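You operate a simulated robot arm through the tools that you are given. There is no shell and no other tool.

The job below is to be done with a simulated robot arm. You get a single attempt, and the scene is never put back.

TASK
Take both neck rings off and shut them in their drawer.
Fine: stand the quince bottle in the teal tray. Set down upright: what you pick out.

Only the result counts: the job must be done as asked and must still hold three seconds after the hand-in. Knocking over, shifting, dropping, spilling or breaking anything else fails it.

THE ROBOT
A 6-joint arm with a two-finger gripper, fixed in place. Base frame: the origin is on the floor under the middle of its stand, x ahead of it, y to its left, z up. Units: mm, degrees, N and s.
It reaches about 1572 mm from its shoulder. Its first joint turns from -166.0 to 166.0 degrees. Payload 2.45 kg.
The TCP is the grasp point between the finger pads, 20 mm short of the fingertips. In the tool frame z runs along the fingers and y along their closing line. The gripper opens to 140 mm; its body begins 168 mm behind the TCP.
Orientation is told as [roll, pitch, yaw] about the base's x, y, z axes, in that order, counted from this pose: with the fingers straight down and closing along the base's y, the tool's x points along the base's -x, its y along +y and its z along -z.

THE INTERFACE
- The arm moves only by the tool drive_tool. Its argument "series" is a list of rows, each an object (a shift or turn left out is 0, a gripper value left out holds the last) with "delta_pos": the shift along the base's x, y, z in mm, a list of three; "dr": the turn, a rotation vector about the base's x, y, z in degrees, a list of three; "hand": the finger opening in mm, from 0 to 140. In form: [{"delta_pos": [tx, ty, tz], "dr": [ax, ay, az], "hand": hand}, ...]. A call has 1 to 20 rows; each row shifts and turns the commanded pose from where the row before left it. A row lasts 0.2 s, in which the tool goes at most 50 mm and 8.6 degrees; a call with a longer step from one row to the next is refused whole, and so is a gripper value outside its range. A pose out of reach is approached as far as the arm can. The call stops where the force on the tool passes 40 N (or 10 N more than at its start, if that is more) or the arm is blocked; 0.2 s more then pass. The fingers move at their own pace (about 45 mm/s each) and stop on an object; they squeeze with about 27 N. The grip force told is the motor's: it shows also when the fingers shut on nothing. Time passes only in rows, and 0.2 s behind the last, so rows that do not move let the fingers close. The reply holds the time, the measured pose of the TCP, the force on the tool along the base axes, the opening and the grip force, in the units named above and with some noise, with the torque about the TCP (base axes, N m) and any sound that the robot's microphone picked up, and new pictures: "show" is both (left out), scene, wrist or none.
- Cameras (640 x 400 px; columns grow to the right, rows downward): "scene" is fixed at [67.6, 499.4, 1528.2]; the picture's right is [-0.41, -0.91, 0.00], its down [-0.45, 0.21, -0.87] and it looks along [0.79, -0.36, -0.50] (base axes); focal length 346 px, centre (320, 200). "wrist" rides on the gripper at [78, 11, -209] in the tool frame; the picture's right is [-0.14, 0.99, 0.00], its down [-0.92, -0.13, -0.37] and it looks along [-0.37, -0.05, 0.93] (tool axes); focal length 280 px, centre (320, 200).
- probe_pixels(camera, pixels): for up to 12 pixels [column, row] of the newest picture of that camera ("zoom" is the newest enlarged one), the place [x, y, z] in the base frame of the surface seen there, good to about 3 mm, but the place of the scene camera against the robot may be out by one fixed shift of up to 25 mm in any direction. No time passes.
- inspect(camera, box): a new picture of the part [left, top, right, bottom] of that camera's present view, enlarged. No time passes.
- close_job(): hands the job in; it is judged then, once.

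Open the gripper and draw the arm clear of the work before you hand the job in, unless the task says otherwise.

The tools are called after "Call:" as a command line: name --argument value ..., lists and objects as JSON in quotes. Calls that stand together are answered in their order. drive_tool: Moves the arm, as the interface text tells. Its arguments: {"type":"object","properties":{"series":{"type":"array"},"show":{"type":"string","enum":["both","scene","wrist","none"]}},"required":["series"]} The other tools are called the same way: probe_pixels (camera, pixels) gives the place of the surface under pixels of a picture; inspect (camera, box) takes an enlarged picture of a part of a camera's view; close_job () hands the job in.

At the start:

```text
time_s: 0.0
tcp_pos: [616.3, 313.9, 1303.9]
orientation: [0.1, 0.0, 0.0]
contact_force: [0.1, 0.1, -0.9]
ft_torque: [0.0, -0.01, 0.03]
width: 140.0
finger_force: 0.1
```

scene: 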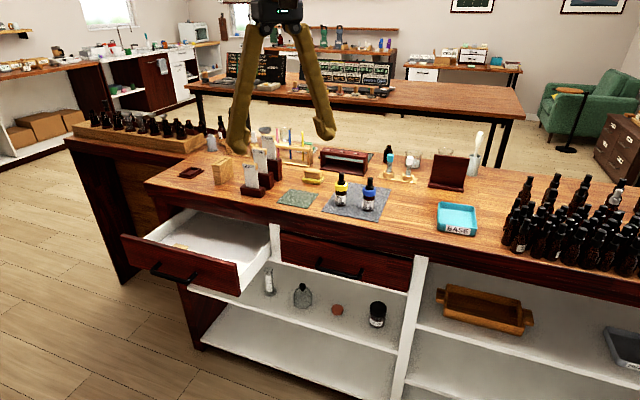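
wrist: 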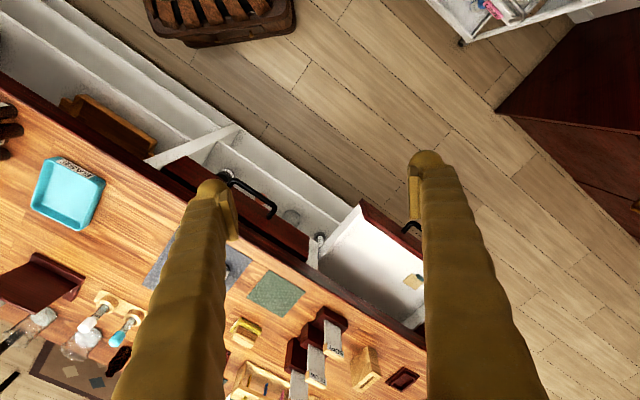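

I'll look closely at the two bottles around (340,190)/(369,195), the open drawer and the surroundings before moving.

Call:
inspect --camera "scene" --box '[310, 160, 410, 222]'

Call:
inspect --camera "scene" --box '[110, 190, 290, 302]'

Call:
inspect --camera "scene" --box '[170, 110, 330, 210]'

Call:
inspect --camera "scene" --box '[370, 120, 530, 240]'

```text
6.40 times, centred on (360, 191) of scene
```

zoom: 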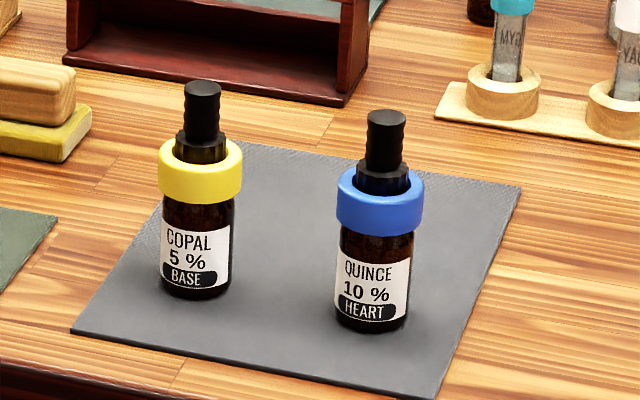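

```text
3.56 times, centred on (200, 246) of scene
```

zoom: 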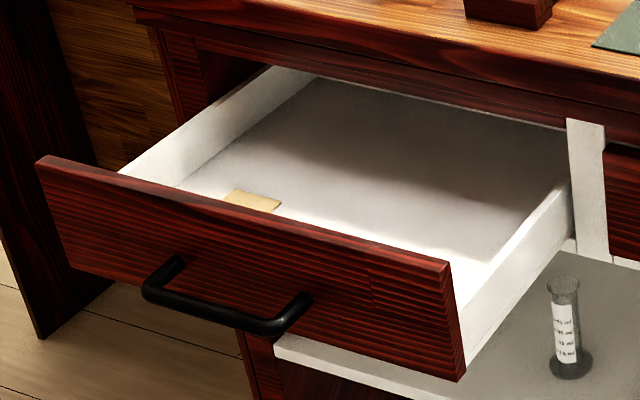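

```text
4.00 times, centred on (250, 160) of scene
```

zoom: 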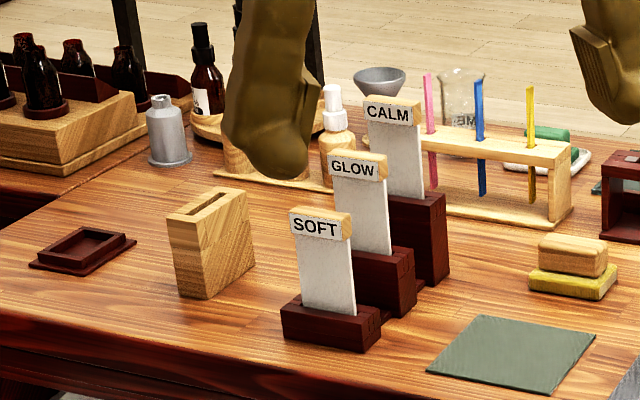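

```text
3.33 times, centred on (450, 180) of scene
```

zoom: 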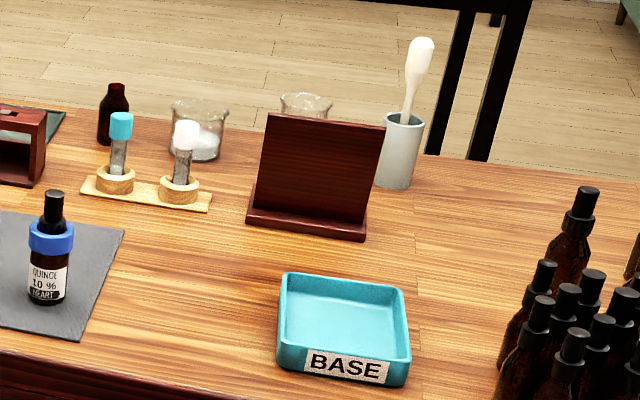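

The rings are yellow (Copal) and blue (Quince), sitting on the bottle necks; the open left drawer holds a tan card near (181,247). I need to see what marks "their" drawer, so I zoom on the card, the second drawer's front and the teal tray.

Call:
inspect --camera "scene" --box '[160, 235, 208, 265]'

Call:
inspect --camera "scene" --box '[260, 220, 430, 326]'

Call:
inspect --camera "wrist" --box '[300, 190, 440, 340]'

Call:
inspect --camera "scene" --box '[425, 195, 489, 245]'

Call:
probe_pixels --camera "scene" --pixels '[[180, 247], [122, 237], [236, 264], [200, 272], [147, 264], [197, 290], [188, 211], [269, 226], [262, 245], [200, 245], [230, 240], [240, 272]]'

Call:
probe_pixels --camera "wrist" --pixels '[[411, 282], [350, 265], [380, 250], [330, 262], [405, 235], [365, 205]]'

```text
13.33 times, centred on (184, 250) of scene
```

zoom: 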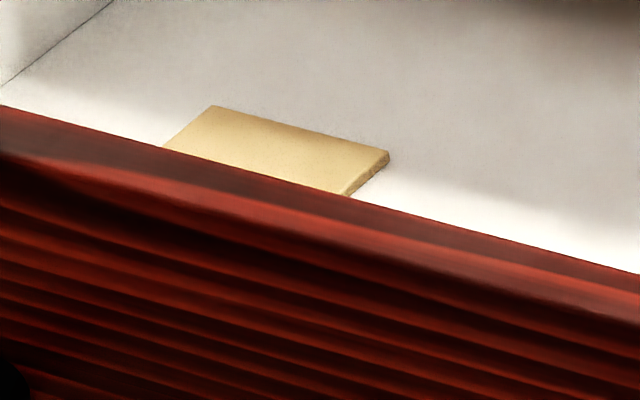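

```text
3.76 times, centred on (345, 273) of scene
```

zoom: 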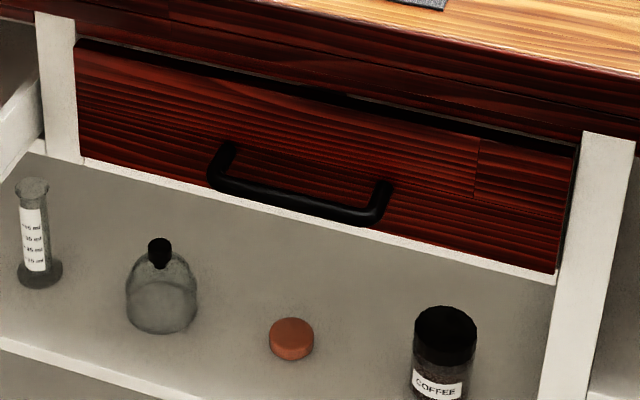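

```text
2.67 times, centred on (370, 265) of wrist
```

zoom: 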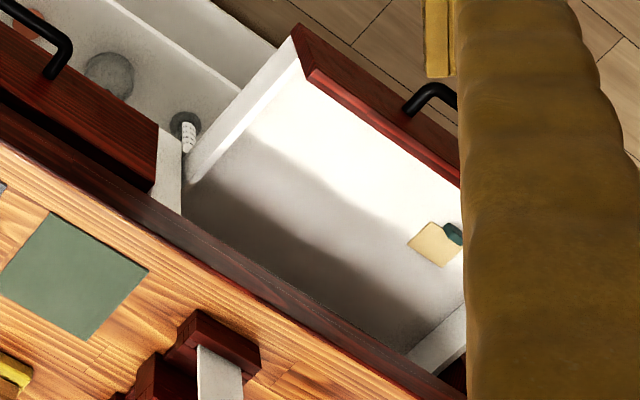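

```text
8.00 times, centred on (457, 220) of scene
```

zoom: 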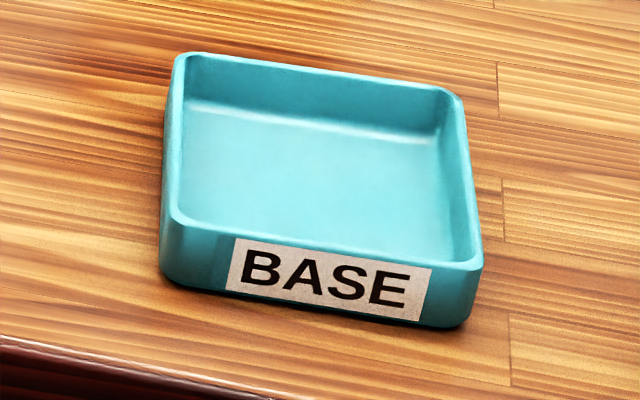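

```text
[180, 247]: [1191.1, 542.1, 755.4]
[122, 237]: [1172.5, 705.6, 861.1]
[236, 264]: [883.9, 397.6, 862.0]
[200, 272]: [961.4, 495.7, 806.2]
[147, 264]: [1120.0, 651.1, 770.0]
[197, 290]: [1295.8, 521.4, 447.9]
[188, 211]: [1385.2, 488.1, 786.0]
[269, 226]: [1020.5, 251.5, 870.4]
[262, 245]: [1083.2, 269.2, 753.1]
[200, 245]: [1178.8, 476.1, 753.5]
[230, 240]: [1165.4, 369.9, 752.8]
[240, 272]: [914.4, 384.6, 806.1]
```

```text
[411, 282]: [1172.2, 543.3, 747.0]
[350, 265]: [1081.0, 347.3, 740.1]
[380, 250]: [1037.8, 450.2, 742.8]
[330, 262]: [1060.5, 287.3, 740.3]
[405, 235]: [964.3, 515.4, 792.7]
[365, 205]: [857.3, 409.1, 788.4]
```

The drawer floor reads about z 745 and the front panel top about 850. Next I probe bottles, rings, mat, tray and the cabinet front in the scene picture to get the layout.

Call:
probe_pixels --camera "scene" --pixels '[[341, 177], [341, 188], [341, 197], [341, 203], [370, 181], [370, 193], [369, 205], [355, 208], [330, 208], [385, 215], [358, 187], [377, 222]]'

Call:
probe_pixels --camera "scene" --pixels '[[457, 215], [440, 204], [480, 208], [442, 228], [475, 236], [460, 205], [500, 225], [420, 215], [455, 170], [405, 178], [345, 165], [313, 177]]'

Call:
probe_pixels --camera "scene" --pixels '[[200, 210], [277, 236], [285, 245], [395, 278], [340, 262], [230, 216], [300, 226], [400, 245], [255, 193], [190, 172], [222, 180], [163, 207]]'

```text
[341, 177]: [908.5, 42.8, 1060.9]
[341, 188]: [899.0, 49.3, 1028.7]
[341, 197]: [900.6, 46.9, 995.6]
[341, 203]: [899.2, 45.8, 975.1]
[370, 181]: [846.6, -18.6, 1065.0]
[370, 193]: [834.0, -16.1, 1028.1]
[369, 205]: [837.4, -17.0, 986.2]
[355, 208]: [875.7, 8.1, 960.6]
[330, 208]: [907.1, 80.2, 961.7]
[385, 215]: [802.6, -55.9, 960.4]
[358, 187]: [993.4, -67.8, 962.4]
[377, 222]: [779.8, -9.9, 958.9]
```

```text
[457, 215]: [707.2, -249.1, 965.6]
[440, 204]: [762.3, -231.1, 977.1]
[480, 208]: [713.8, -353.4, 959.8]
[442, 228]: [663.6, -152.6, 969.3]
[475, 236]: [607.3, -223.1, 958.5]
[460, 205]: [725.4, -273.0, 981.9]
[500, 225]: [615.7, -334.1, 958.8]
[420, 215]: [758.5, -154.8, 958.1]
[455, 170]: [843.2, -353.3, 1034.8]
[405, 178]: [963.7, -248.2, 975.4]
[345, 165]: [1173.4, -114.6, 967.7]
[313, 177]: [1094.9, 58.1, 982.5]
```

```text
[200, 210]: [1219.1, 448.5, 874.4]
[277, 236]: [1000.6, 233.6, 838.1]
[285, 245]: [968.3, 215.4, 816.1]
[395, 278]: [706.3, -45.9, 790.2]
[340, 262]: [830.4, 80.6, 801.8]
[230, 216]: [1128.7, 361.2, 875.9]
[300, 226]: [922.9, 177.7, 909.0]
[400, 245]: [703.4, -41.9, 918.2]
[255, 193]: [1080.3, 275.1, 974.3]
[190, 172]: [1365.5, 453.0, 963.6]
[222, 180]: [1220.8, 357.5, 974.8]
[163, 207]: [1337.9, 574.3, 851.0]
```

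Scene readings put the copal bottle near (905,45) and quince near (842,-18) with the bottle line at 45° to the base axes, rings at z≈1028 and table at z≈959; the drawer is open about 200 mm. I'll turn the gripper 45° so it closes across the bottle line, and hover high over the bottles to measure them with the wrist camera.

Call:
drive_tool --series '[{"delta_pos": [28, -33, 0], "dr": [0, 0, 5]}, {"delta_pos": [28, -33, 0], "dr": [0, 0, 5]}, {"delta_pos": [28, -33, 0], "dr": [0, 0, 5]}, {"delta_pos": [28, -33, 0], "dr": [0, 0, 5]}, {"delta_pos": [28, -33, 0], "dr": [0, 0, 5]}, {"delta_pos": [28, -33, 0], "dr": [0, 0, 5]}, {"delta_pos": [28, -33, 0], "dr": [0, 0, 5]}, {"delta_pos": [28, -33, 0], "dr": [0, 0, 5]}, {"delta_pos": [28, -33, 0], "dr": [0, 0, 5]}, {"delta_pos": [0, 0, 0]}]' --show "both"

```text
time_s: 2.2
tcp_pos: [870.7, 14.7, 1299.6]
orientation: [0.0, -0.1, 45.0]
contact_force: [-0.4, -0.3, 0.0]
ft_torque: [-0.02, 0.0, -0.02]
width: 140.0
finger_force: 0.0
```

scene: 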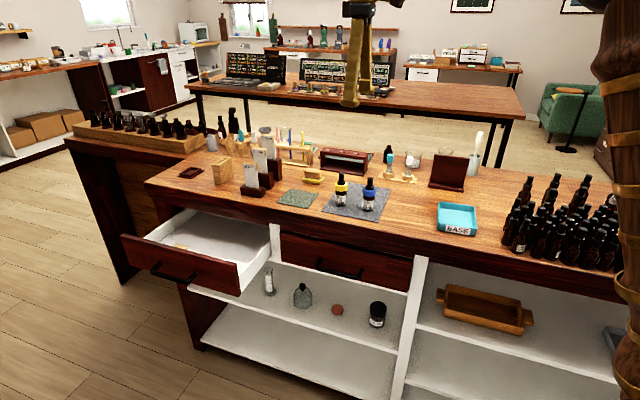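
wrist: 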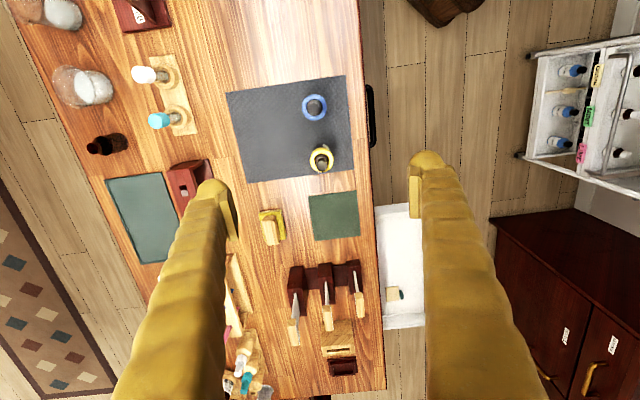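

The wrist view now shows both ring tops at (314,106) blue and (321,158) yellow, plus a side unit at right. I'll zoom in on the bottles and on that unit, in case it is a labelled drawer.

Call:
inspect --camera "wrist" --box '[220, 70, 380, 190]'

Call:
inspect --camera "wrist" --box '[500, 20, 640, 210]'

Call:
inspect --camera "wrist" --box '[360, 190, 440, 340]'

Call:
inspect --camera "wrist" --box '[490, 200, 640, 400]'

Call:
probe_pixels --camera "wrist" --pixels '[[318, 112], [305, 100], [316, 101], [324, 162], [321, 151], [312, 160], [300, 140], [332, 215], [395, 294], [400, 240], [364, 150], [580, 110]]'

```text
3.33 times, centred on (300, 130) of wrist
```

zoom: 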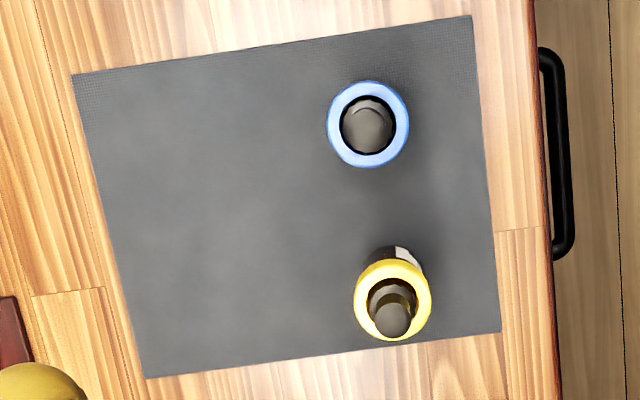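

```text
2.11 times, centred on (570, 115) of wrist
```

zoom: 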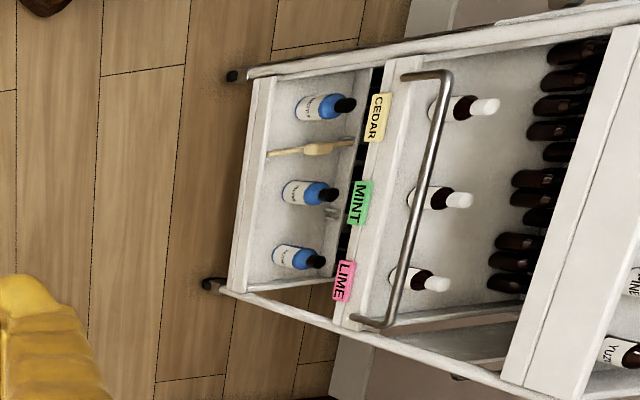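

```text
2.67 times, centred on (400, 265) of wrist
```

zoom: 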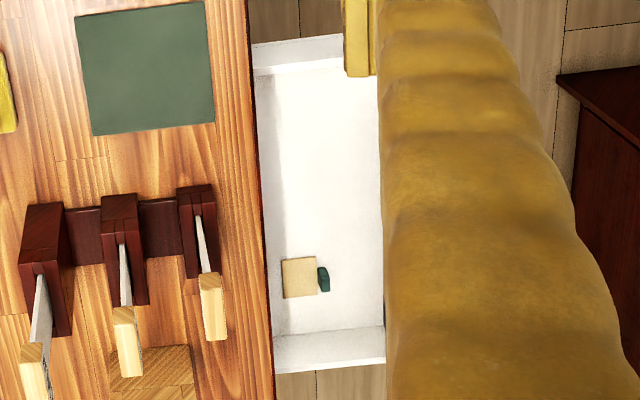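

```text
2.00 times, centred on (565, 300) of wrist
```

zoom: 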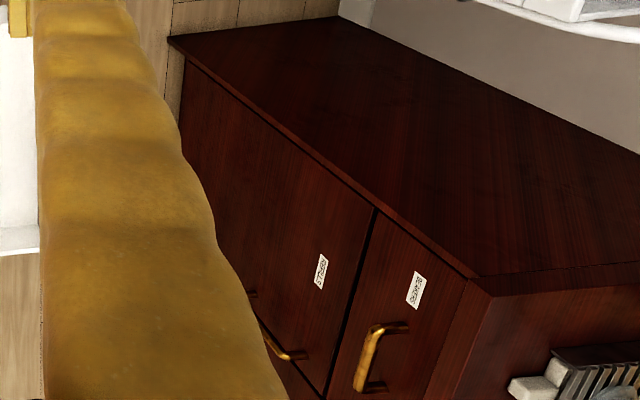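

```text
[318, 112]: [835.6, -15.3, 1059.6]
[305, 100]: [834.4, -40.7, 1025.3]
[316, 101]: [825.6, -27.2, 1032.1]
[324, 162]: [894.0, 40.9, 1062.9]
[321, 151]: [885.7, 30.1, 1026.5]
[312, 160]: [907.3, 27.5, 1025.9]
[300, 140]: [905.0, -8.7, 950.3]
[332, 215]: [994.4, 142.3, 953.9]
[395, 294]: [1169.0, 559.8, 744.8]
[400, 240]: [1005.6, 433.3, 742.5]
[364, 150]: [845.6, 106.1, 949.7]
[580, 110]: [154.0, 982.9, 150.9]
```

The side units are unrelated (bottle cart, cupboard); the open left drawer with the card is the one in play. I zoom once more onto the rings and probe around their rims for accurate centres in the robot frame.

Call:
inspect --camera "wrist" --box '[285, 85, 349, 175]'

```text
4.44 times, centred on (317, 130) of wrist
```

zoom: 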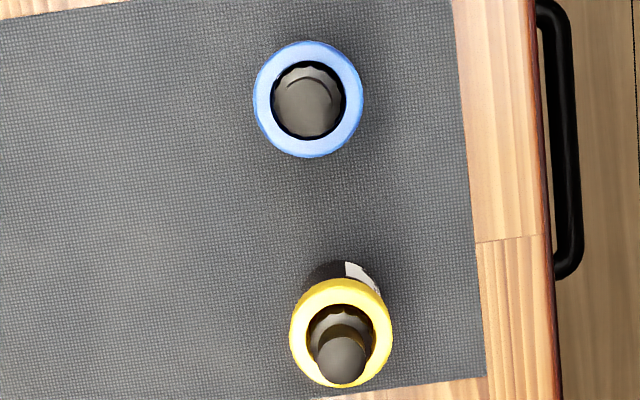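

Call:
probe_pixels --camera "zoom" --pixels '[[263, 97], [353, 99], [308, 50], [308, 146], [308, 90], [299, 338], [384, 338], [341, 297], [341, 378], [341, 355], [310, 300], [370, 310]]'

```text
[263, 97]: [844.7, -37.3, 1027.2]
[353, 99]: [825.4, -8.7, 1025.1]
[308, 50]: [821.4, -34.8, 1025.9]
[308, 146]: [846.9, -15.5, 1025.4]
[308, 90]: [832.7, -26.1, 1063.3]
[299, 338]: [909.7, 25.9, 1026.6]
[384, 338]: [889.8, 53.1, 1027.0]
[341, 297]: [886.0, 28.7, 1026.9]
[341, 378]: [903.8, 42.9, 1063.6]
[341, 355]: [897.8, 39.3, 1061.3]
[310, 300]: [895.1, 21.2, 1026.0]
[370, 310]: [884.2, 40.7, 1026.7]
```

Blue ring centre reads about (834.6,-24), yellow about (899.7,39.5), ring tops z≈1026, cap tops z≈1063, OD about 41 mm. I'll centre over the copal bottle and come down to z≈1110 (tips still ~27 mm above the cap) to re-measure closely.

Call:
drive_tool --series '[{"delta_pos": [9.6, 8.3, 0]}, {"delta_pos": [9.6, 8.3, -35]}, {"delta_pos": [9.6, 8.2, -40]}, {"delta_pos": [0, 0, -40]}, {"delta_pos": [0, 0, -40]}, {"delta_pos": [0, 0, -35]}, {"delta_pos": [0, 0, 0]}]' --show "both"

```text
time_s: 3.8
tcp_pos: [897.0, 41.3, 1113.3]
orientation: [-0.1, 0.0, 44.9]
contact_force: [0.4, -0.2, 0.3]
ft_torque: [-0.02, -0.01, 0.03]
width: 139.8
finger_force: 0.1
```

scene: 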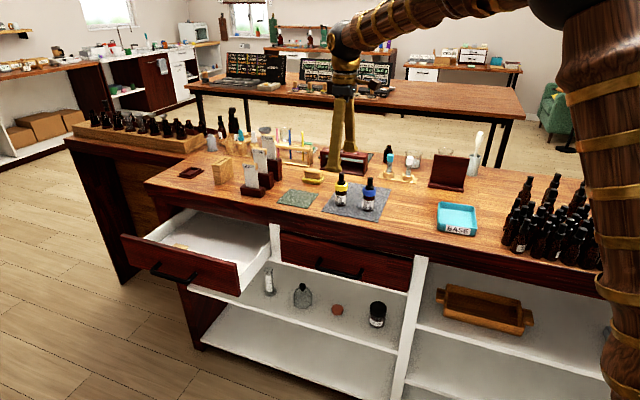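
wrist: 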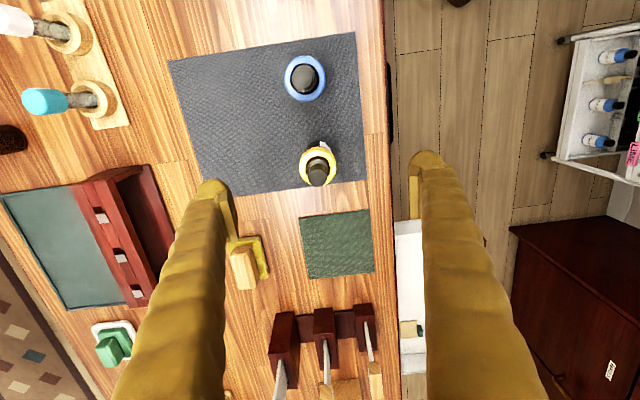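

Now the yellow ring appears at (318,163). I'll zoom on both rings and probe the rims at this closer range.

Call:
inspect --camera "wrist" --box '[286, 133, 350, 193]'

```text
6.67 times, centred on (318, 163) of wrist
```

zoom: 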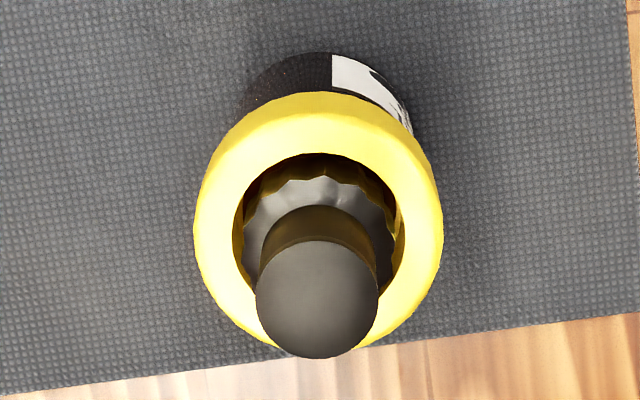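

Call:
probe_pixels --camera "zoom" --pixels '[[200, 230], [438, 230], [318, 300], [270, 300], [366, 300], [318, 346], [318, 160], [318, 115], [225, 150], [412, 150], [240, 220], [400, 220]]'

Call:
probe_pixels --camera "wrist" --pixels '[[305, 76], [290, 76], [320, 76], [304, 60], [304, 95], [318, 172], [240, 250], [413, 215], [405, 235], [345, 240]]'

```text
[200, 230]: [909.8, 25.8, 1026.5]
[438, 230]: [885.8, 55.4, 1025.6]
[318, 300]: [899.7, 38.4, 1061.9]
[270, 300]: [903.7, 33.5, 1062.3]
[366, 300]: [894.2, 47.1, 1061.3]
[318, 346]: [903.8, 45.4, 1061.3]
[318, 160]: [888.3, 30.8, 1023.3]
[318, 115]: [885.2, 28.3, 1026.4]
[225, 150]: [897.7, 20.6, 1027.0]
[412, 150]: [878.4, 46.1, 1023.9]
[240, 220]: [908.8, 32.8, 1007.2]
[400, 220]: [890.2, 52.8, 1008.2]
```

```text
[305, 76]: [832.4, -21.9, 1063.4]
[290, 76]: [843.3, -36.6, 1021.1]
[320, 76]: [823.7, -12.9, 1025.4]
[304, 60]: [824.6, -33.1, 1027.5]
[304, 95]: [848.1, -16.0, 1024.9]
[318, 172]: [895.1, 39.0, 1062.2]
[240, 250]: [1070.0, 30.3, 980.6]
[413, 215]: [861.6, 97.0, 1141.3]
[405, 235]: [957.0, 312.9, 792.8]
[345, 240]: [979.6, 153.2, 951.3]
```

Ring and cap agree on a copal centre of about (898.7,40.2). I'll pre-close to 90 mm, shift by (1.6,-1.5) and descend to TCP z≈1025 so the fingertips straddle the ring.

Call:
drive_tool --series '[{"delta_pos": [1.6, -1.5, 0], "hand": 90}, {"delta_pos": [0, 0, 0]}, {"delta_pos": [0, 0, -20]}, {"delta_pos": [0, 0, -25]}, {"delta_pos": [0, 0, -25]}, {"delta_pos": [0, 0, -19]}, {"delta_pos": [0, 0, 0]}]' --show "both"

```text
time_s: 5.4
tcp_pos: [901.7, 40.7, 1026.1]
orientation: [0.0, 0.0, 45.0]
contact_force: [0.5, -0.5, -0.5]
ft_torque: [0.01, 0.01, -0.03]
width: 89.8
finger_force: 0.0
```

scene: 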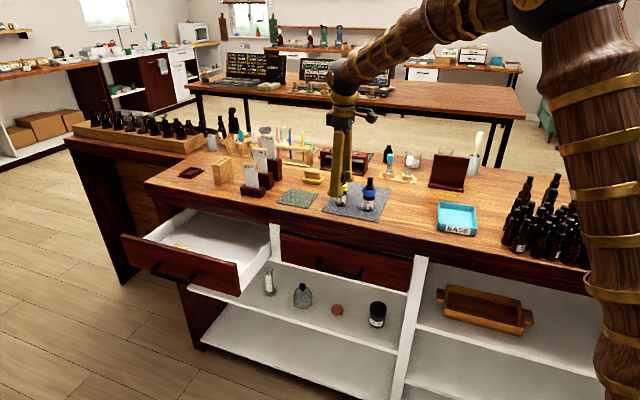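
wrist: 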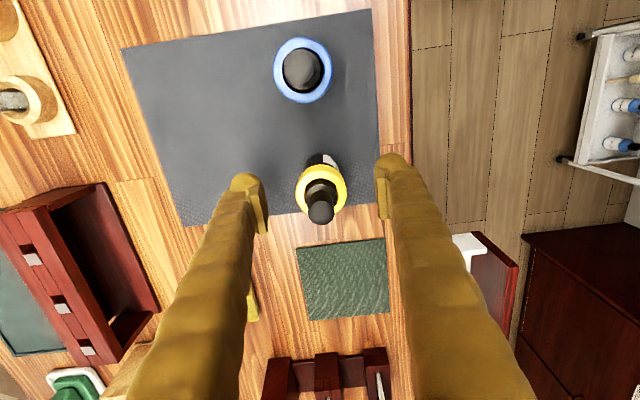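

The yellow ring sits centred between the pads (ring at col ~322, pads at 267 and 377). I'll close part way to 48 mm and check centring again.

Call:
drive_tool --series '[{"hand": 70}, {"hand": 56}, {"hand": 50}, {"hand": 50}]' --show "wrist"

Call:
inspect --camera "wrist" --box '[272, 140, 372, 230]'

```text
time_s: 6.4
tcp_pos: [900.9, 39.3, 1025.4]
orientation: [0.0, 0.0, 45.0]
contact_force: [0.5, 0.1, 0.7]
ft_torque: [0.03, 0.01, 0.03]
width: 50.3
finger_force: 0.3
```

wrist: 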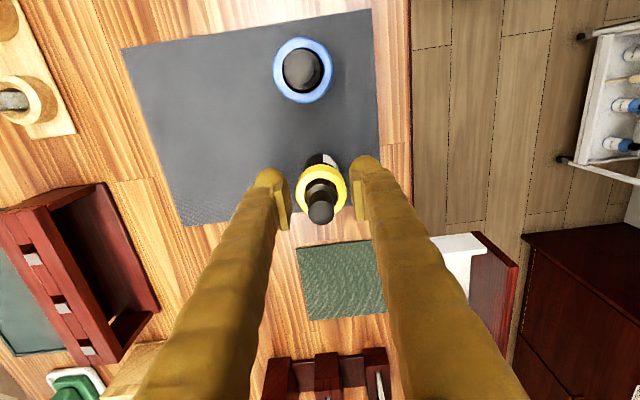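

```text
4.44 times, centred on (322, 185) of wrist
```

zoom: 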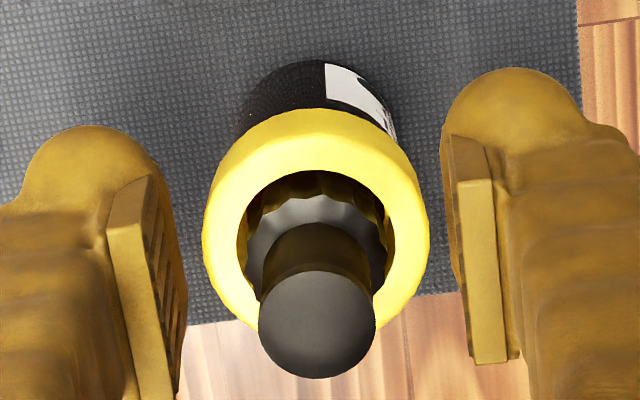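

Gaps look even left and right (ring edges at zoom cols 203/430, pads near 180/455). I'll probe the pads and ring rim in this same picture to check the alignment along the pad width.

Call:
probe_pixels --camera "zoom" --pixels '[[130, 240], [165, 250], [165, 330], [150, 190], [480, 240], [485, 340], [455, 160], [210, 230], [424, 230], [316, 125], [316, 320], [100, 150]]'

```text
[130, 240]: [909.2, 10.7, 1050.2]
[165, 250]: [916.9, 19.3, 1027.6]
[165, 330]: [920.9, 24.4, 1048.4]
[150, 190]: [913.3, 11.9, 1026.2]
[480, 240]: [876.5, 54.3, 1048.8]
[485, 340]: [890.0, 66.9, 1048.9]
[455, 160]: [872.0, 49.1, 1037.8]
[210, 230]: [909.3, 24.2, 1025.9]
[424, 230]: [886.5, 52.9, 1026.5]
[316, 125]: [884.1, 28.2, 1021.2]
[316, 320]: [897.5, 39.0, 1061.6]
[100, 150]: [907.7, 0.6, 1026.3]
```

Pads span roughly symmetric about the ring (pad faces at ±27 mm, pad width centred on the ring). I'll close on the ring now and wait for the grip to settle.

Call:
drive_tool --series '[{"hand": 44}, {"hand": 41}, {"hand": 38}, {"hand": 34}, {"hand": 30}, {"hand": 30}]' --show "wrist"

Call:
inspect --camera "wrist" --box '[272, 140, 372, 230]'

```text
time_s: 7.8
tcp_pos: [900.8, 39.7, 1024.2]
orientation: [-0.1, 0.0, 44.9]
contact_force: [-0.9, -0.3, 0.7]
ft_torque: [0.02, -0.01, 0.02]
width: 39.5
finger_force: 27.0
```

wrist: 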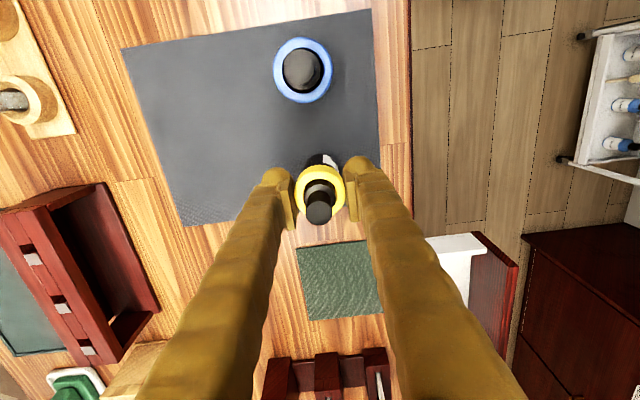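

```text
4.44 times, centred on (322, 185) of wrist
```

zoom: 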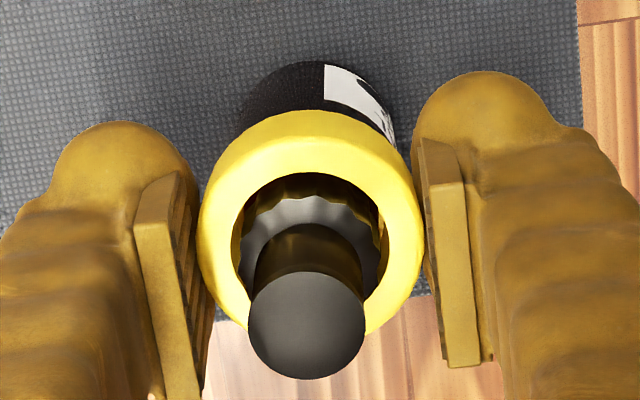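

Grip holds at 39.5 mm, 27 N with the ring still seated and the bottle upright. I lift slowly straight up a little and check the bottle stays down.

Call:
drive_tool --series '[{"delta_pos": [0, 0, 4]}, {"delta_pos": [0, 0, 5]}, {"delta_pos": [0, 0, 6]}, {"delta_pos": [0, 0, 0]}]' --show "wrist"

Call:
inspect --camera "wrist" --box '[272, 130, 372, 230]'

Call:
inspect --camera "scene" --box '[310, 160, 410, 222]'

```text
time_s: 8.8
tcp_pos: [901.1, 40.4, 1040.6]
orientation: [0.0, 0.0, 45.0]
contact_force: [-0.4, 0.2, -0.6]
ft_torque: [0.01, -0.04, 0.0]
width: 39.7
finger_force: 26.2
```

wrist: 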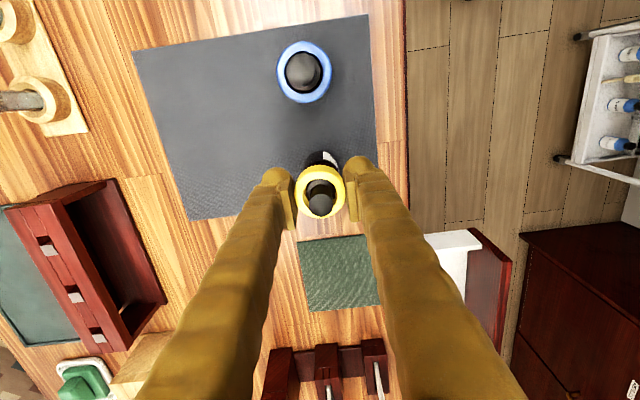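

```text
4.00 times, centred on (322, 180) of wrist
```

zoom: 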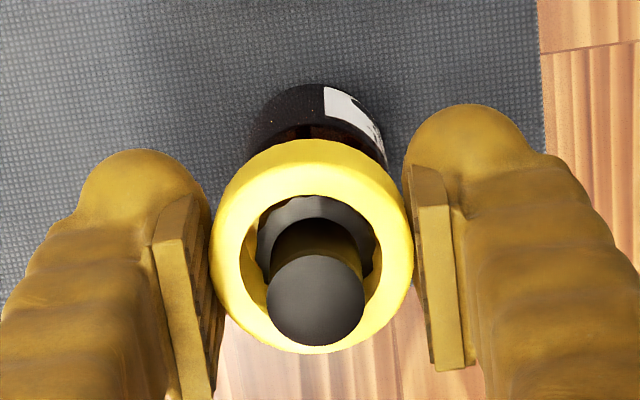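

```text
6.40 times, centred on (360, 191) of scene
```

zoom: 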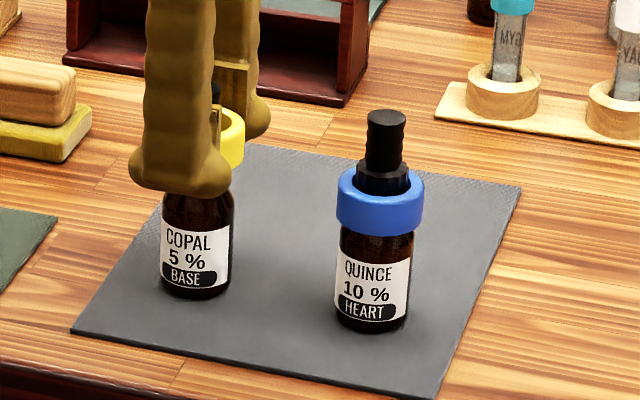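

The copal bottle stays put and the ring slides up freely with no side force. I continue straight up until ring and tips are clear of the cap.

Call:
drive_tool --series '[{"delta_pos": [0, 0, 10]}, {"delta_pos": [0, 0, 10]}, {"delta_pos": [0, 0, 12]}, {"delta_pos": [0, 0, 15]}, {"delta_pos": [0, 0, 20]}, {"delta_pos": [0, 0, 30]}, {"delta_pos": [0, 0, 40]}, {"delta_pos": [0, 0, 0]}]' --show "both"

Call:
inspect --camera "scene" --box '[310, 130, 410, 222]'

Call:
inspect --camera "scene" --box '[150, 160, 330, 250]'

```text
time_s: 10.6
tcp_pos: [899.8, 38.6, 1180.2]
orientation: [0.0, 0.0, 45.1]
contact_force: [-0.5, -0.3, -0.2]
ft_torque: [-0.03, -0.01, -0.02]
width: 39.1
finger_force: 27.0
```

scene: 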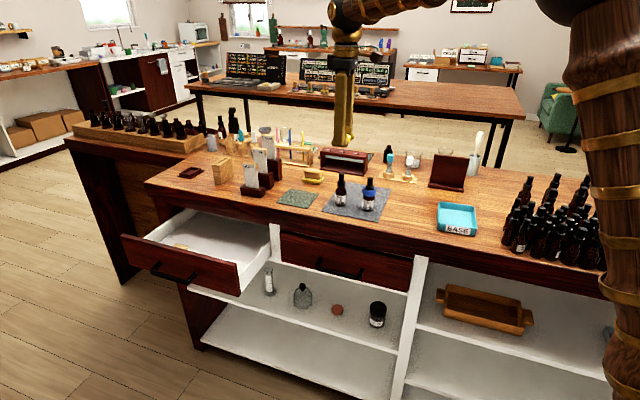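
wrist: 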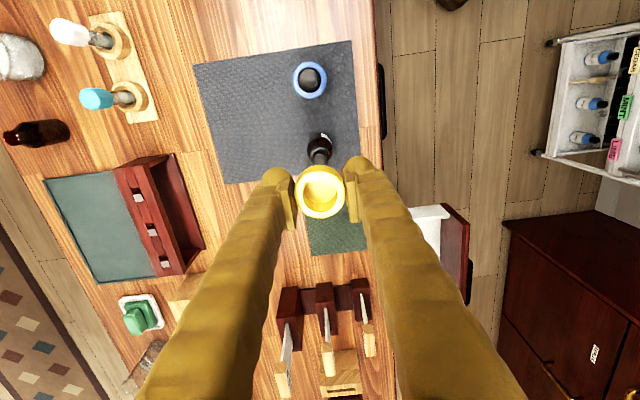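

```text
4.35 times, centred on (360, 176) of scene
```

zoom: 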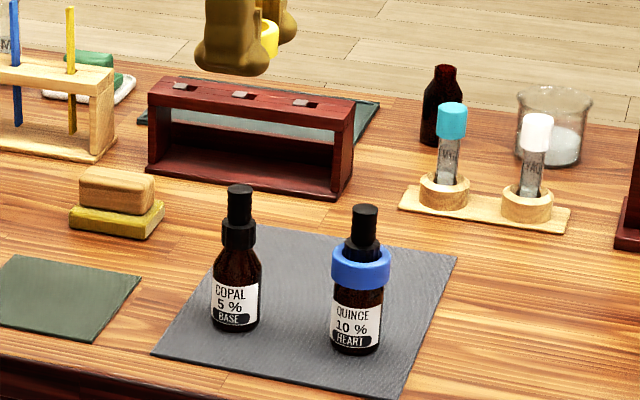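

```text
3.56 times, centred on (240, 205) of scene
```

zoom: 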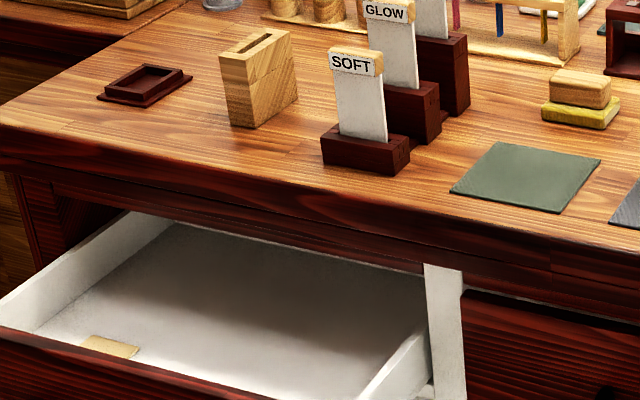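

The yellow ring is free of the bottle and held between the pads. I'll carry it out over the front edge and then along to above the open drawer, at z≈1180, and look down.

Call:
drive_tool --series '[{"delta_pos": [-28, 28, 0]}, {"delta_pos": [-28, 28, 0]}, {"delta_pos": [-28, 28, 0]}, {"delta_pos": [-28, 28, 0]}, {"delta_pos": [-28, 28, 0]}, {"delta_pos": [31, 31, 0]}, {"delta_pos": [31, 31, 0]}, {"delta_pos": [31, 31, 0]}, {"delta_pos": [31, 31, 0]}, {"delta_pos": [31, 31, 0]}, {"delta_pos": [31, 31, 0]}, {"delta_pos": [31, 31, 0]}, {"delta_pos": [31, 31, 0]}, {"delta_pos": [0, 0, 0]}]' --show "both"

```text
time_s: 13.6
tcp_pos: [1006.0, 426.4, 1175.9]
orientation: [0.1, 0.1, 45.0]
contact_force: [0.0, -0.1, -0.4]
ft_torque: [-0.01, 0.01, 0.02]
width: 39.5
finger_force: 27.2
```

scene: 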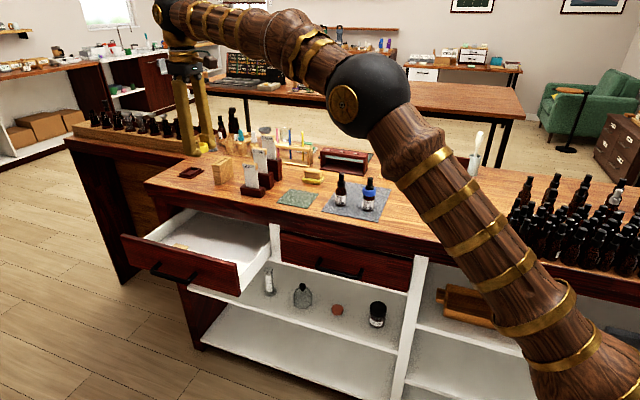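
wrist: 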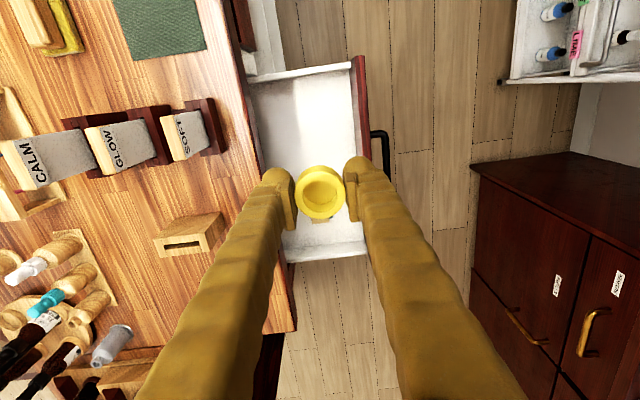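

Below me the drawer floor spans cols ~262–352 around row 127. I'll probe the drawer floor, walls and table edge in the wrist picture for exact placement limits.

Call:
inspect --camera "wrist" --box '[220, 40, 400, 280]'

Call:
probe_pixels --camera "wrist" --pixels '[[320, 127], [345, 127], [353, 127], [361, 127], [275, 127], [256, 127], [240, 127], [300, 80], [300, 68], [330, 245], [380, 140], [340, 220]]'

```text
1.67 times, centred on (310, 160) of wrist
```

zoom: 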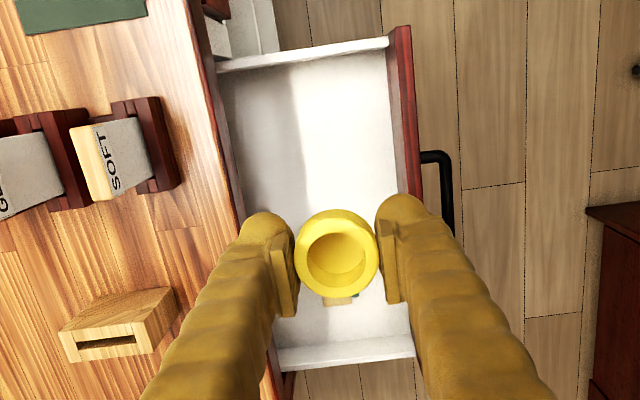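

```text
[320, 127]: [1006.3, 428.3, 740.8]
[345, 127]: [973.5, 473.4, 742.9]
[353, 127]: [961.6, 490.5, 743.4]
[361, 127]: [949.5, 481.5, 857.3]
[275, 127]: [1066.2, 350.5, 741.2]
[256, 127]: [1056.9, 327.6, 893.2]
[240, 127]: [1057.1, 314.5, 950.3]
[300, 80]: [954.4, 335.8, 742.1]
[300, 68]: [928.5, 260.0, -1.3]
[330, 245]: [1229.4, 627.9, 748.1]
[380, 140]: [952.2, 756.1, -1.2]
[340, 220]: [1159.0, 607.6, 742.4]
```

Drawer floor reads z≈742, inner front wall at n≈-333, table edge at n≈-515 along the drawer axis, so the present line is well centred. I'll shift +35,+35 (toward the card but well short of it) and go down to z≈790 and check.

Call:
drive_tool --series '[{"delta_pos": [18, 18, 0]}, {"delta_pos": [17, 17, 0]}, {"delta_pos": [0, 0, -40]}, {"delta_pos": [0, 0, -45]}, {"delta_pos": [0, 0, -45]}, {"delta_pos": [0, 0, -45]}, {"delta_pos": [0, 0, -45]}, {"delta_pos": [0, 0, -45]}, {"delta_pos": [0, 0, -40]}, {"delta_pos": [0, 0, -35]}, {"delta_pos": [0, 0, -27]}, {"delta_pos": [0, 0, -20]}, {"delta_pos": [0, 0, 0]}]' --show "both"

```text
time_s: 16.4
tcp_pos: [1041.5, 461.6, 790.3]
orientation: [0.0, -0.1, 45.0]
contact_force: [0.5, 0.3, -0.6]
ft_torque: [0.0, 0.02, 0.01]
width: 39.5
finger_force: 27.1
```

scene: 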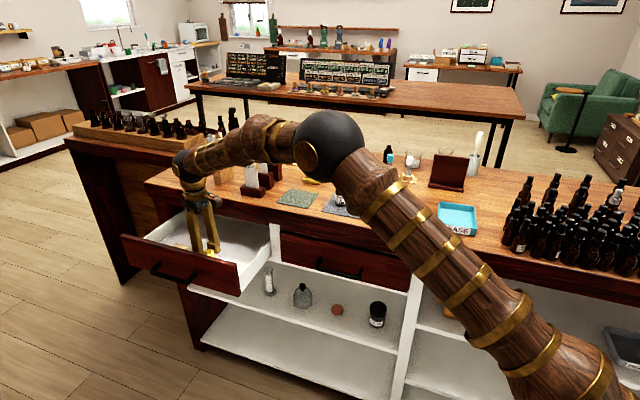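
wrist: 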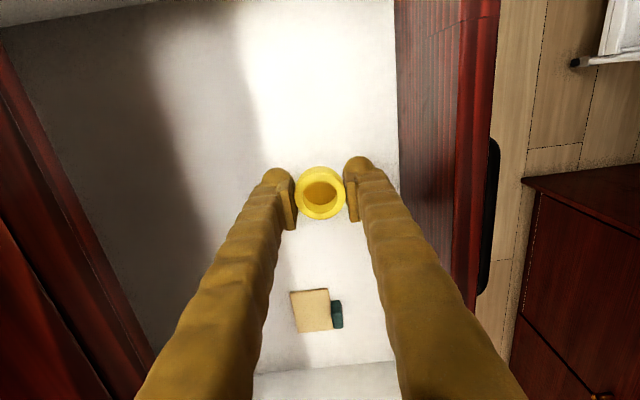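

Ring hangs well inside the drawer with clearance both sides; card and green piece are at (312,312), well away. I'll check the forearm's clearance from the table objects with a probe, then lower to z≈766.

Call:
probe_pixels --camera "scene" --pixels '[[250, 160], [290, 150], [330, 150], [200, 165], [340, 190], [210, 160]]'

Call:
probe_pixels --camera "wrist" --pixels '[[300, 250], [312, 140], [320, 180], [310, 310], [337, 318], [397, 150], [240, 150]]'

```text
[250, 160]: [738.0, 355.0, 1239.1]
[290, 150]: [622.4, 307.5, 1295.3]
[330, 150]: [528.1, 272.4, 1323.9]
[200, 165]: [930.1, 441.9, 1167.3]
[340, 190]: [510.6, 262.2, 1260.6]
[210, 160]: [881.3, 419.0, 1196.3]
```

```text
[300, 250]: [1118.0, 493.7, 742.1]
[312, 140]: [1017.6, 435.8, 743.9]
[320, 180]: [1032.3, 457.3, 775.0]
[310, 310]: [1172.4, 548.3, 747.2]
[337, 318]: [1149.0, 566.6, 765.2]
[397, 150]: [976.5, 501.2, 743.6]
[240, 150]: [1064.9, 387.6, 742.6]
```

The arm is high and clear of the table. Lowering 24 mm to z≈766, leaving the fingertips ~3–4 mm above the floor.

Call:
drive_tool --series '[{"delta_pos": [0, 0, -10]}, {"delta_pos": [0, 0, -8]}, {"delta_pos": [0, 0, -4]}, {"delta_pos": [0, 0, -2]}, {"delta_pos": [0, 0, 0]}]' --show "wrist"

Call:
inspect --camera "wrist" --box '[260, 130, 380, 240]'

Call:
inspect --camera "scene" --box '[170, 200, 250, 260]'

```text
time_s: 17.6
tcp_pos: [1041.9, 462.2, 767.7]
orientation: [0.0, 0.0, 45.0]
contact_force: [-0.1, 0.5, 0.4]
ft_torque: [-0.02, 0.04, -0.03]
width: 39.4
finger_force: 27.3
```

wrist: 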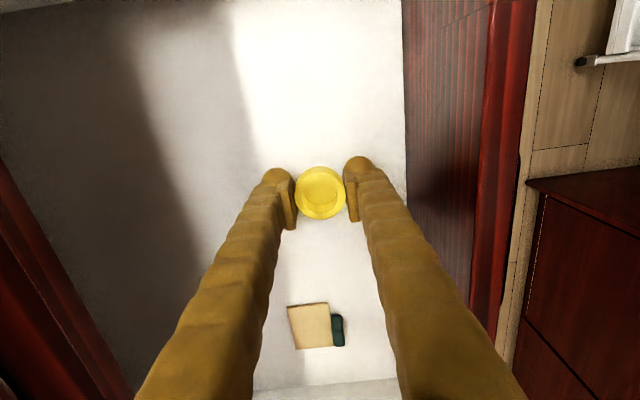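

```text
3.64 times, centred on (320, 185) of wrist
```

zoom: 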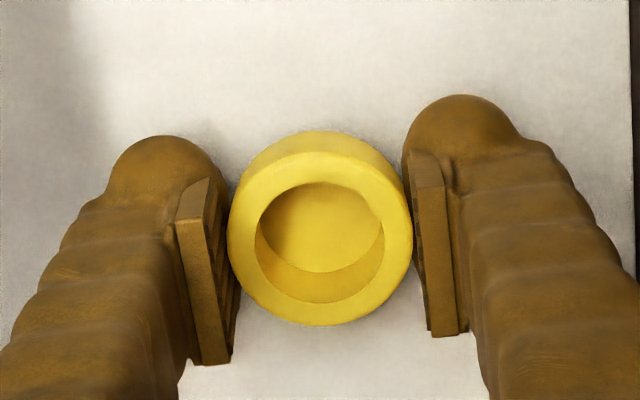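

```text
6.67 times, centred on (210, 230) of scene
```

zoom: 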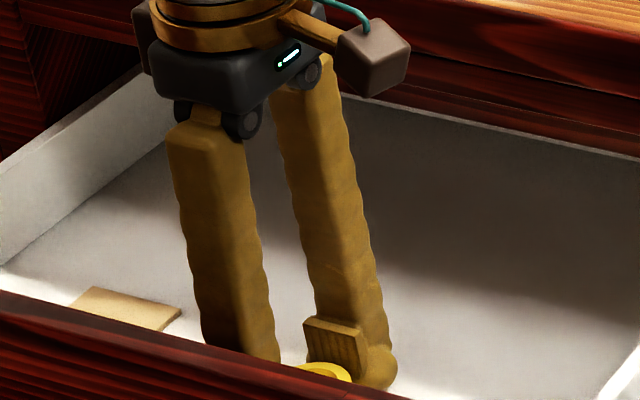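

No contact yet and about 3 mm remain. I lower 1.5 mm more and release gently, opening to 60 mm.

Call:
drive_tool --series '[{"delta_pos": [0, 0, -1.5]}, {"delta_pos": [0, 0, 0]}, {"hand": 44}, {"hand": 48}, {"hand": 56}, {"hand": 62}, {"hand": 62}]' --show "wrist"

Call:
inspect --camera "wrist" --box '[260, 130, 380, 240]'

```text
time_s: 19.2
tcp_pos: [1042.1, 463.7, 764.7]
orientation: [0.0, 0.0, 45.0]
contact_force: [-0.8, 0.6, -0.5]
ft_torque: [-0.01, -0.03, -0.01]
width: 61.8
finger_force: 0.0
```

wrist: 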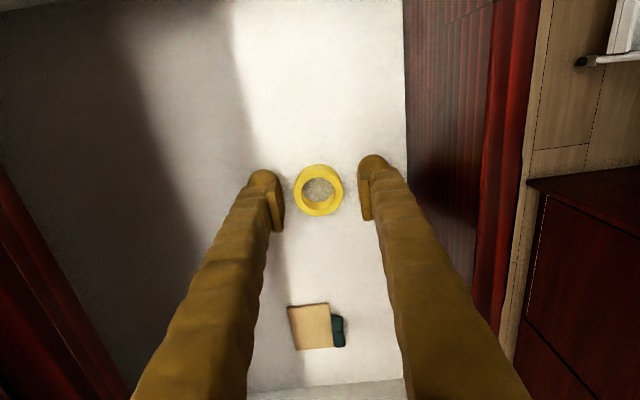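

```text
3.64 times, centred on (320, 185) of wrist
```

zoom: 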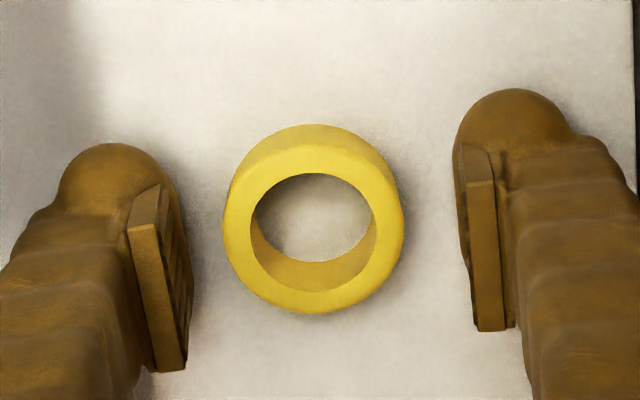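

The yellow ring lies flat on the drawer floor. I open fully out of the way, rise straight up to z≈1180 and start back along the front toward the quince bottle.

Call:
drive_tool --series '[{"delta_pos": [0, 0, 20]}, {"delta_pos": [0, 0, 40]}, {"delta_pos": [0, 0, 45]}, {"delta_pos": [0, 0, 45]}, {"delta_pos": [0, 0, 45]}, {"delta_pos": [0, 0, 45]}, {"delta_pos": [0, 0, 45]}, {"delta_pos": [0, 0, 45]}, {"delta_pos": [0, 0, 45]}, {"delta_pos": [0, 0, 40], "hand": 90}, {"delta_pos": [-31.5, -31.5, 0]}, {"delta_pos": [-31.5, -31.5, 0]}, {"delta_pos": [-31.5, -31.5, 0]}, {"delta_pos": [-31.5, -31.5, 0]}, {"delta_pos": [-31.5, -31.5, 0]}, {"delta_pos": [-31.5, -31.5, 0]}, {"delta_pos": [-31.5, -31.5, 0]}, {"delta_pos": [-31.5, -31.5, 0]}, {"delta_pos": [-31.5, -31.5, 0]}, {"delta_pos": [-31.5, -31.5, 0]}]' --show "both"

Call:
inspect --camera "scene" --box '[130, 200, 290, 300]'

```text
time_s: 23.4
tcp_pos: [725.2, 145.1, 1177.4]
orientation: [0.1, 0.1, 45.0]
contact_force: [-0.5, 0.0, 0.8]
ft_torque: [-0.03, 0.04, -0.01]
width: 90.0
finger_force: 0.1
out of reach, approached as far as the arm can: row 10
```

scene: 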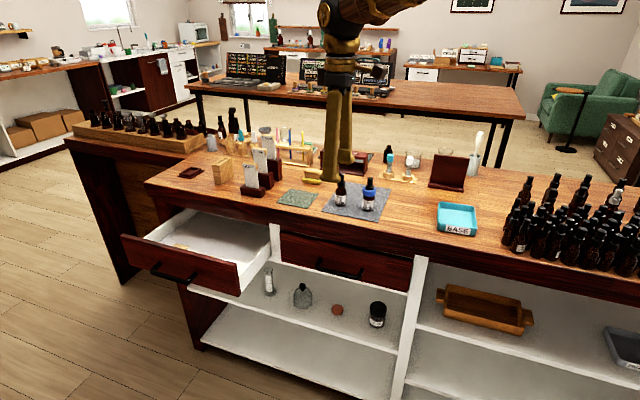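
wrist: 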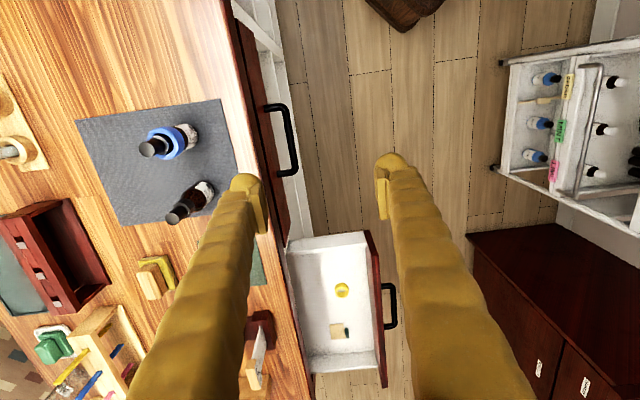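

```text
4.00 times, centred on (210, 250) of scene
```

zoom: 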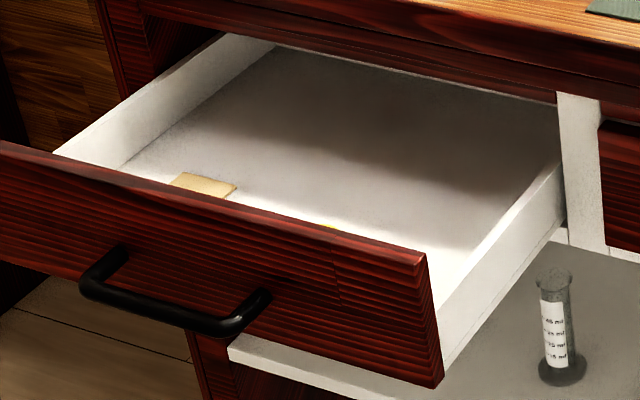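

The ring sits in the drawer (visible at (342,289) in the wrist view). Next I move over the quince bottle and down to z≈1113 for a close measurement.

Call:
drive_tool --series '[{"delta_pos": [21.6, -34.4, 0]}, {"delta_pos": [21.6, -34.4, 0]}, {"delta_pos": [21.6, -34.4, 0]}, {"delta_pos": [21.6, -34.4, 0]}, {"delta_pos": [21.5, -34.6, 0]}, {"delta_pos": [0, 0, -30]}, {"delta_pos": [0, 0, -36]}, {"delta_pos": [0, 0, 0]}]' --show "wrist"

Call:
inspect --camera "wrist" --box '[286, 133, 350, 193]'

```text
time_s: 25.2
tcp_pos: [830.9, -25.6, 1110.0]
orientation: [0.1, 0.0, 45.0]
contact_force: [-0.2, 0.3, 0.5]
ft_torque: [0.03, -0.01, -0.04]
width: 90.1
finger_force: 0.0
```

wrist: 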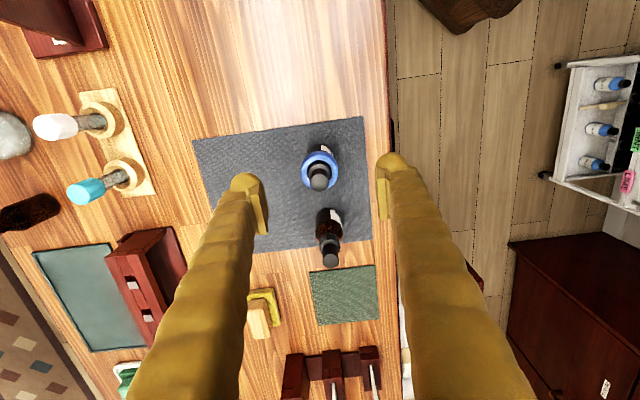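

```text
6.67 times, centred on (318, 163) of wrist
```

zoom: 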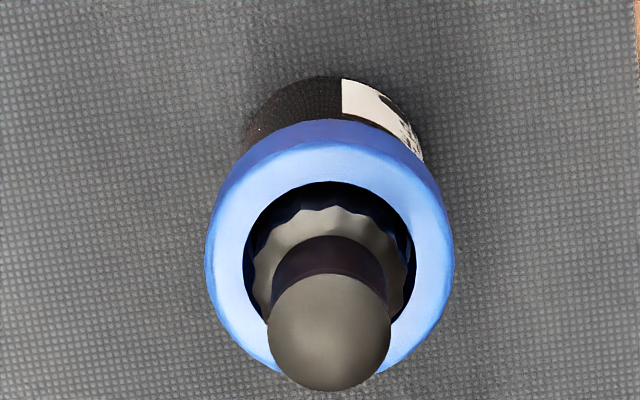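

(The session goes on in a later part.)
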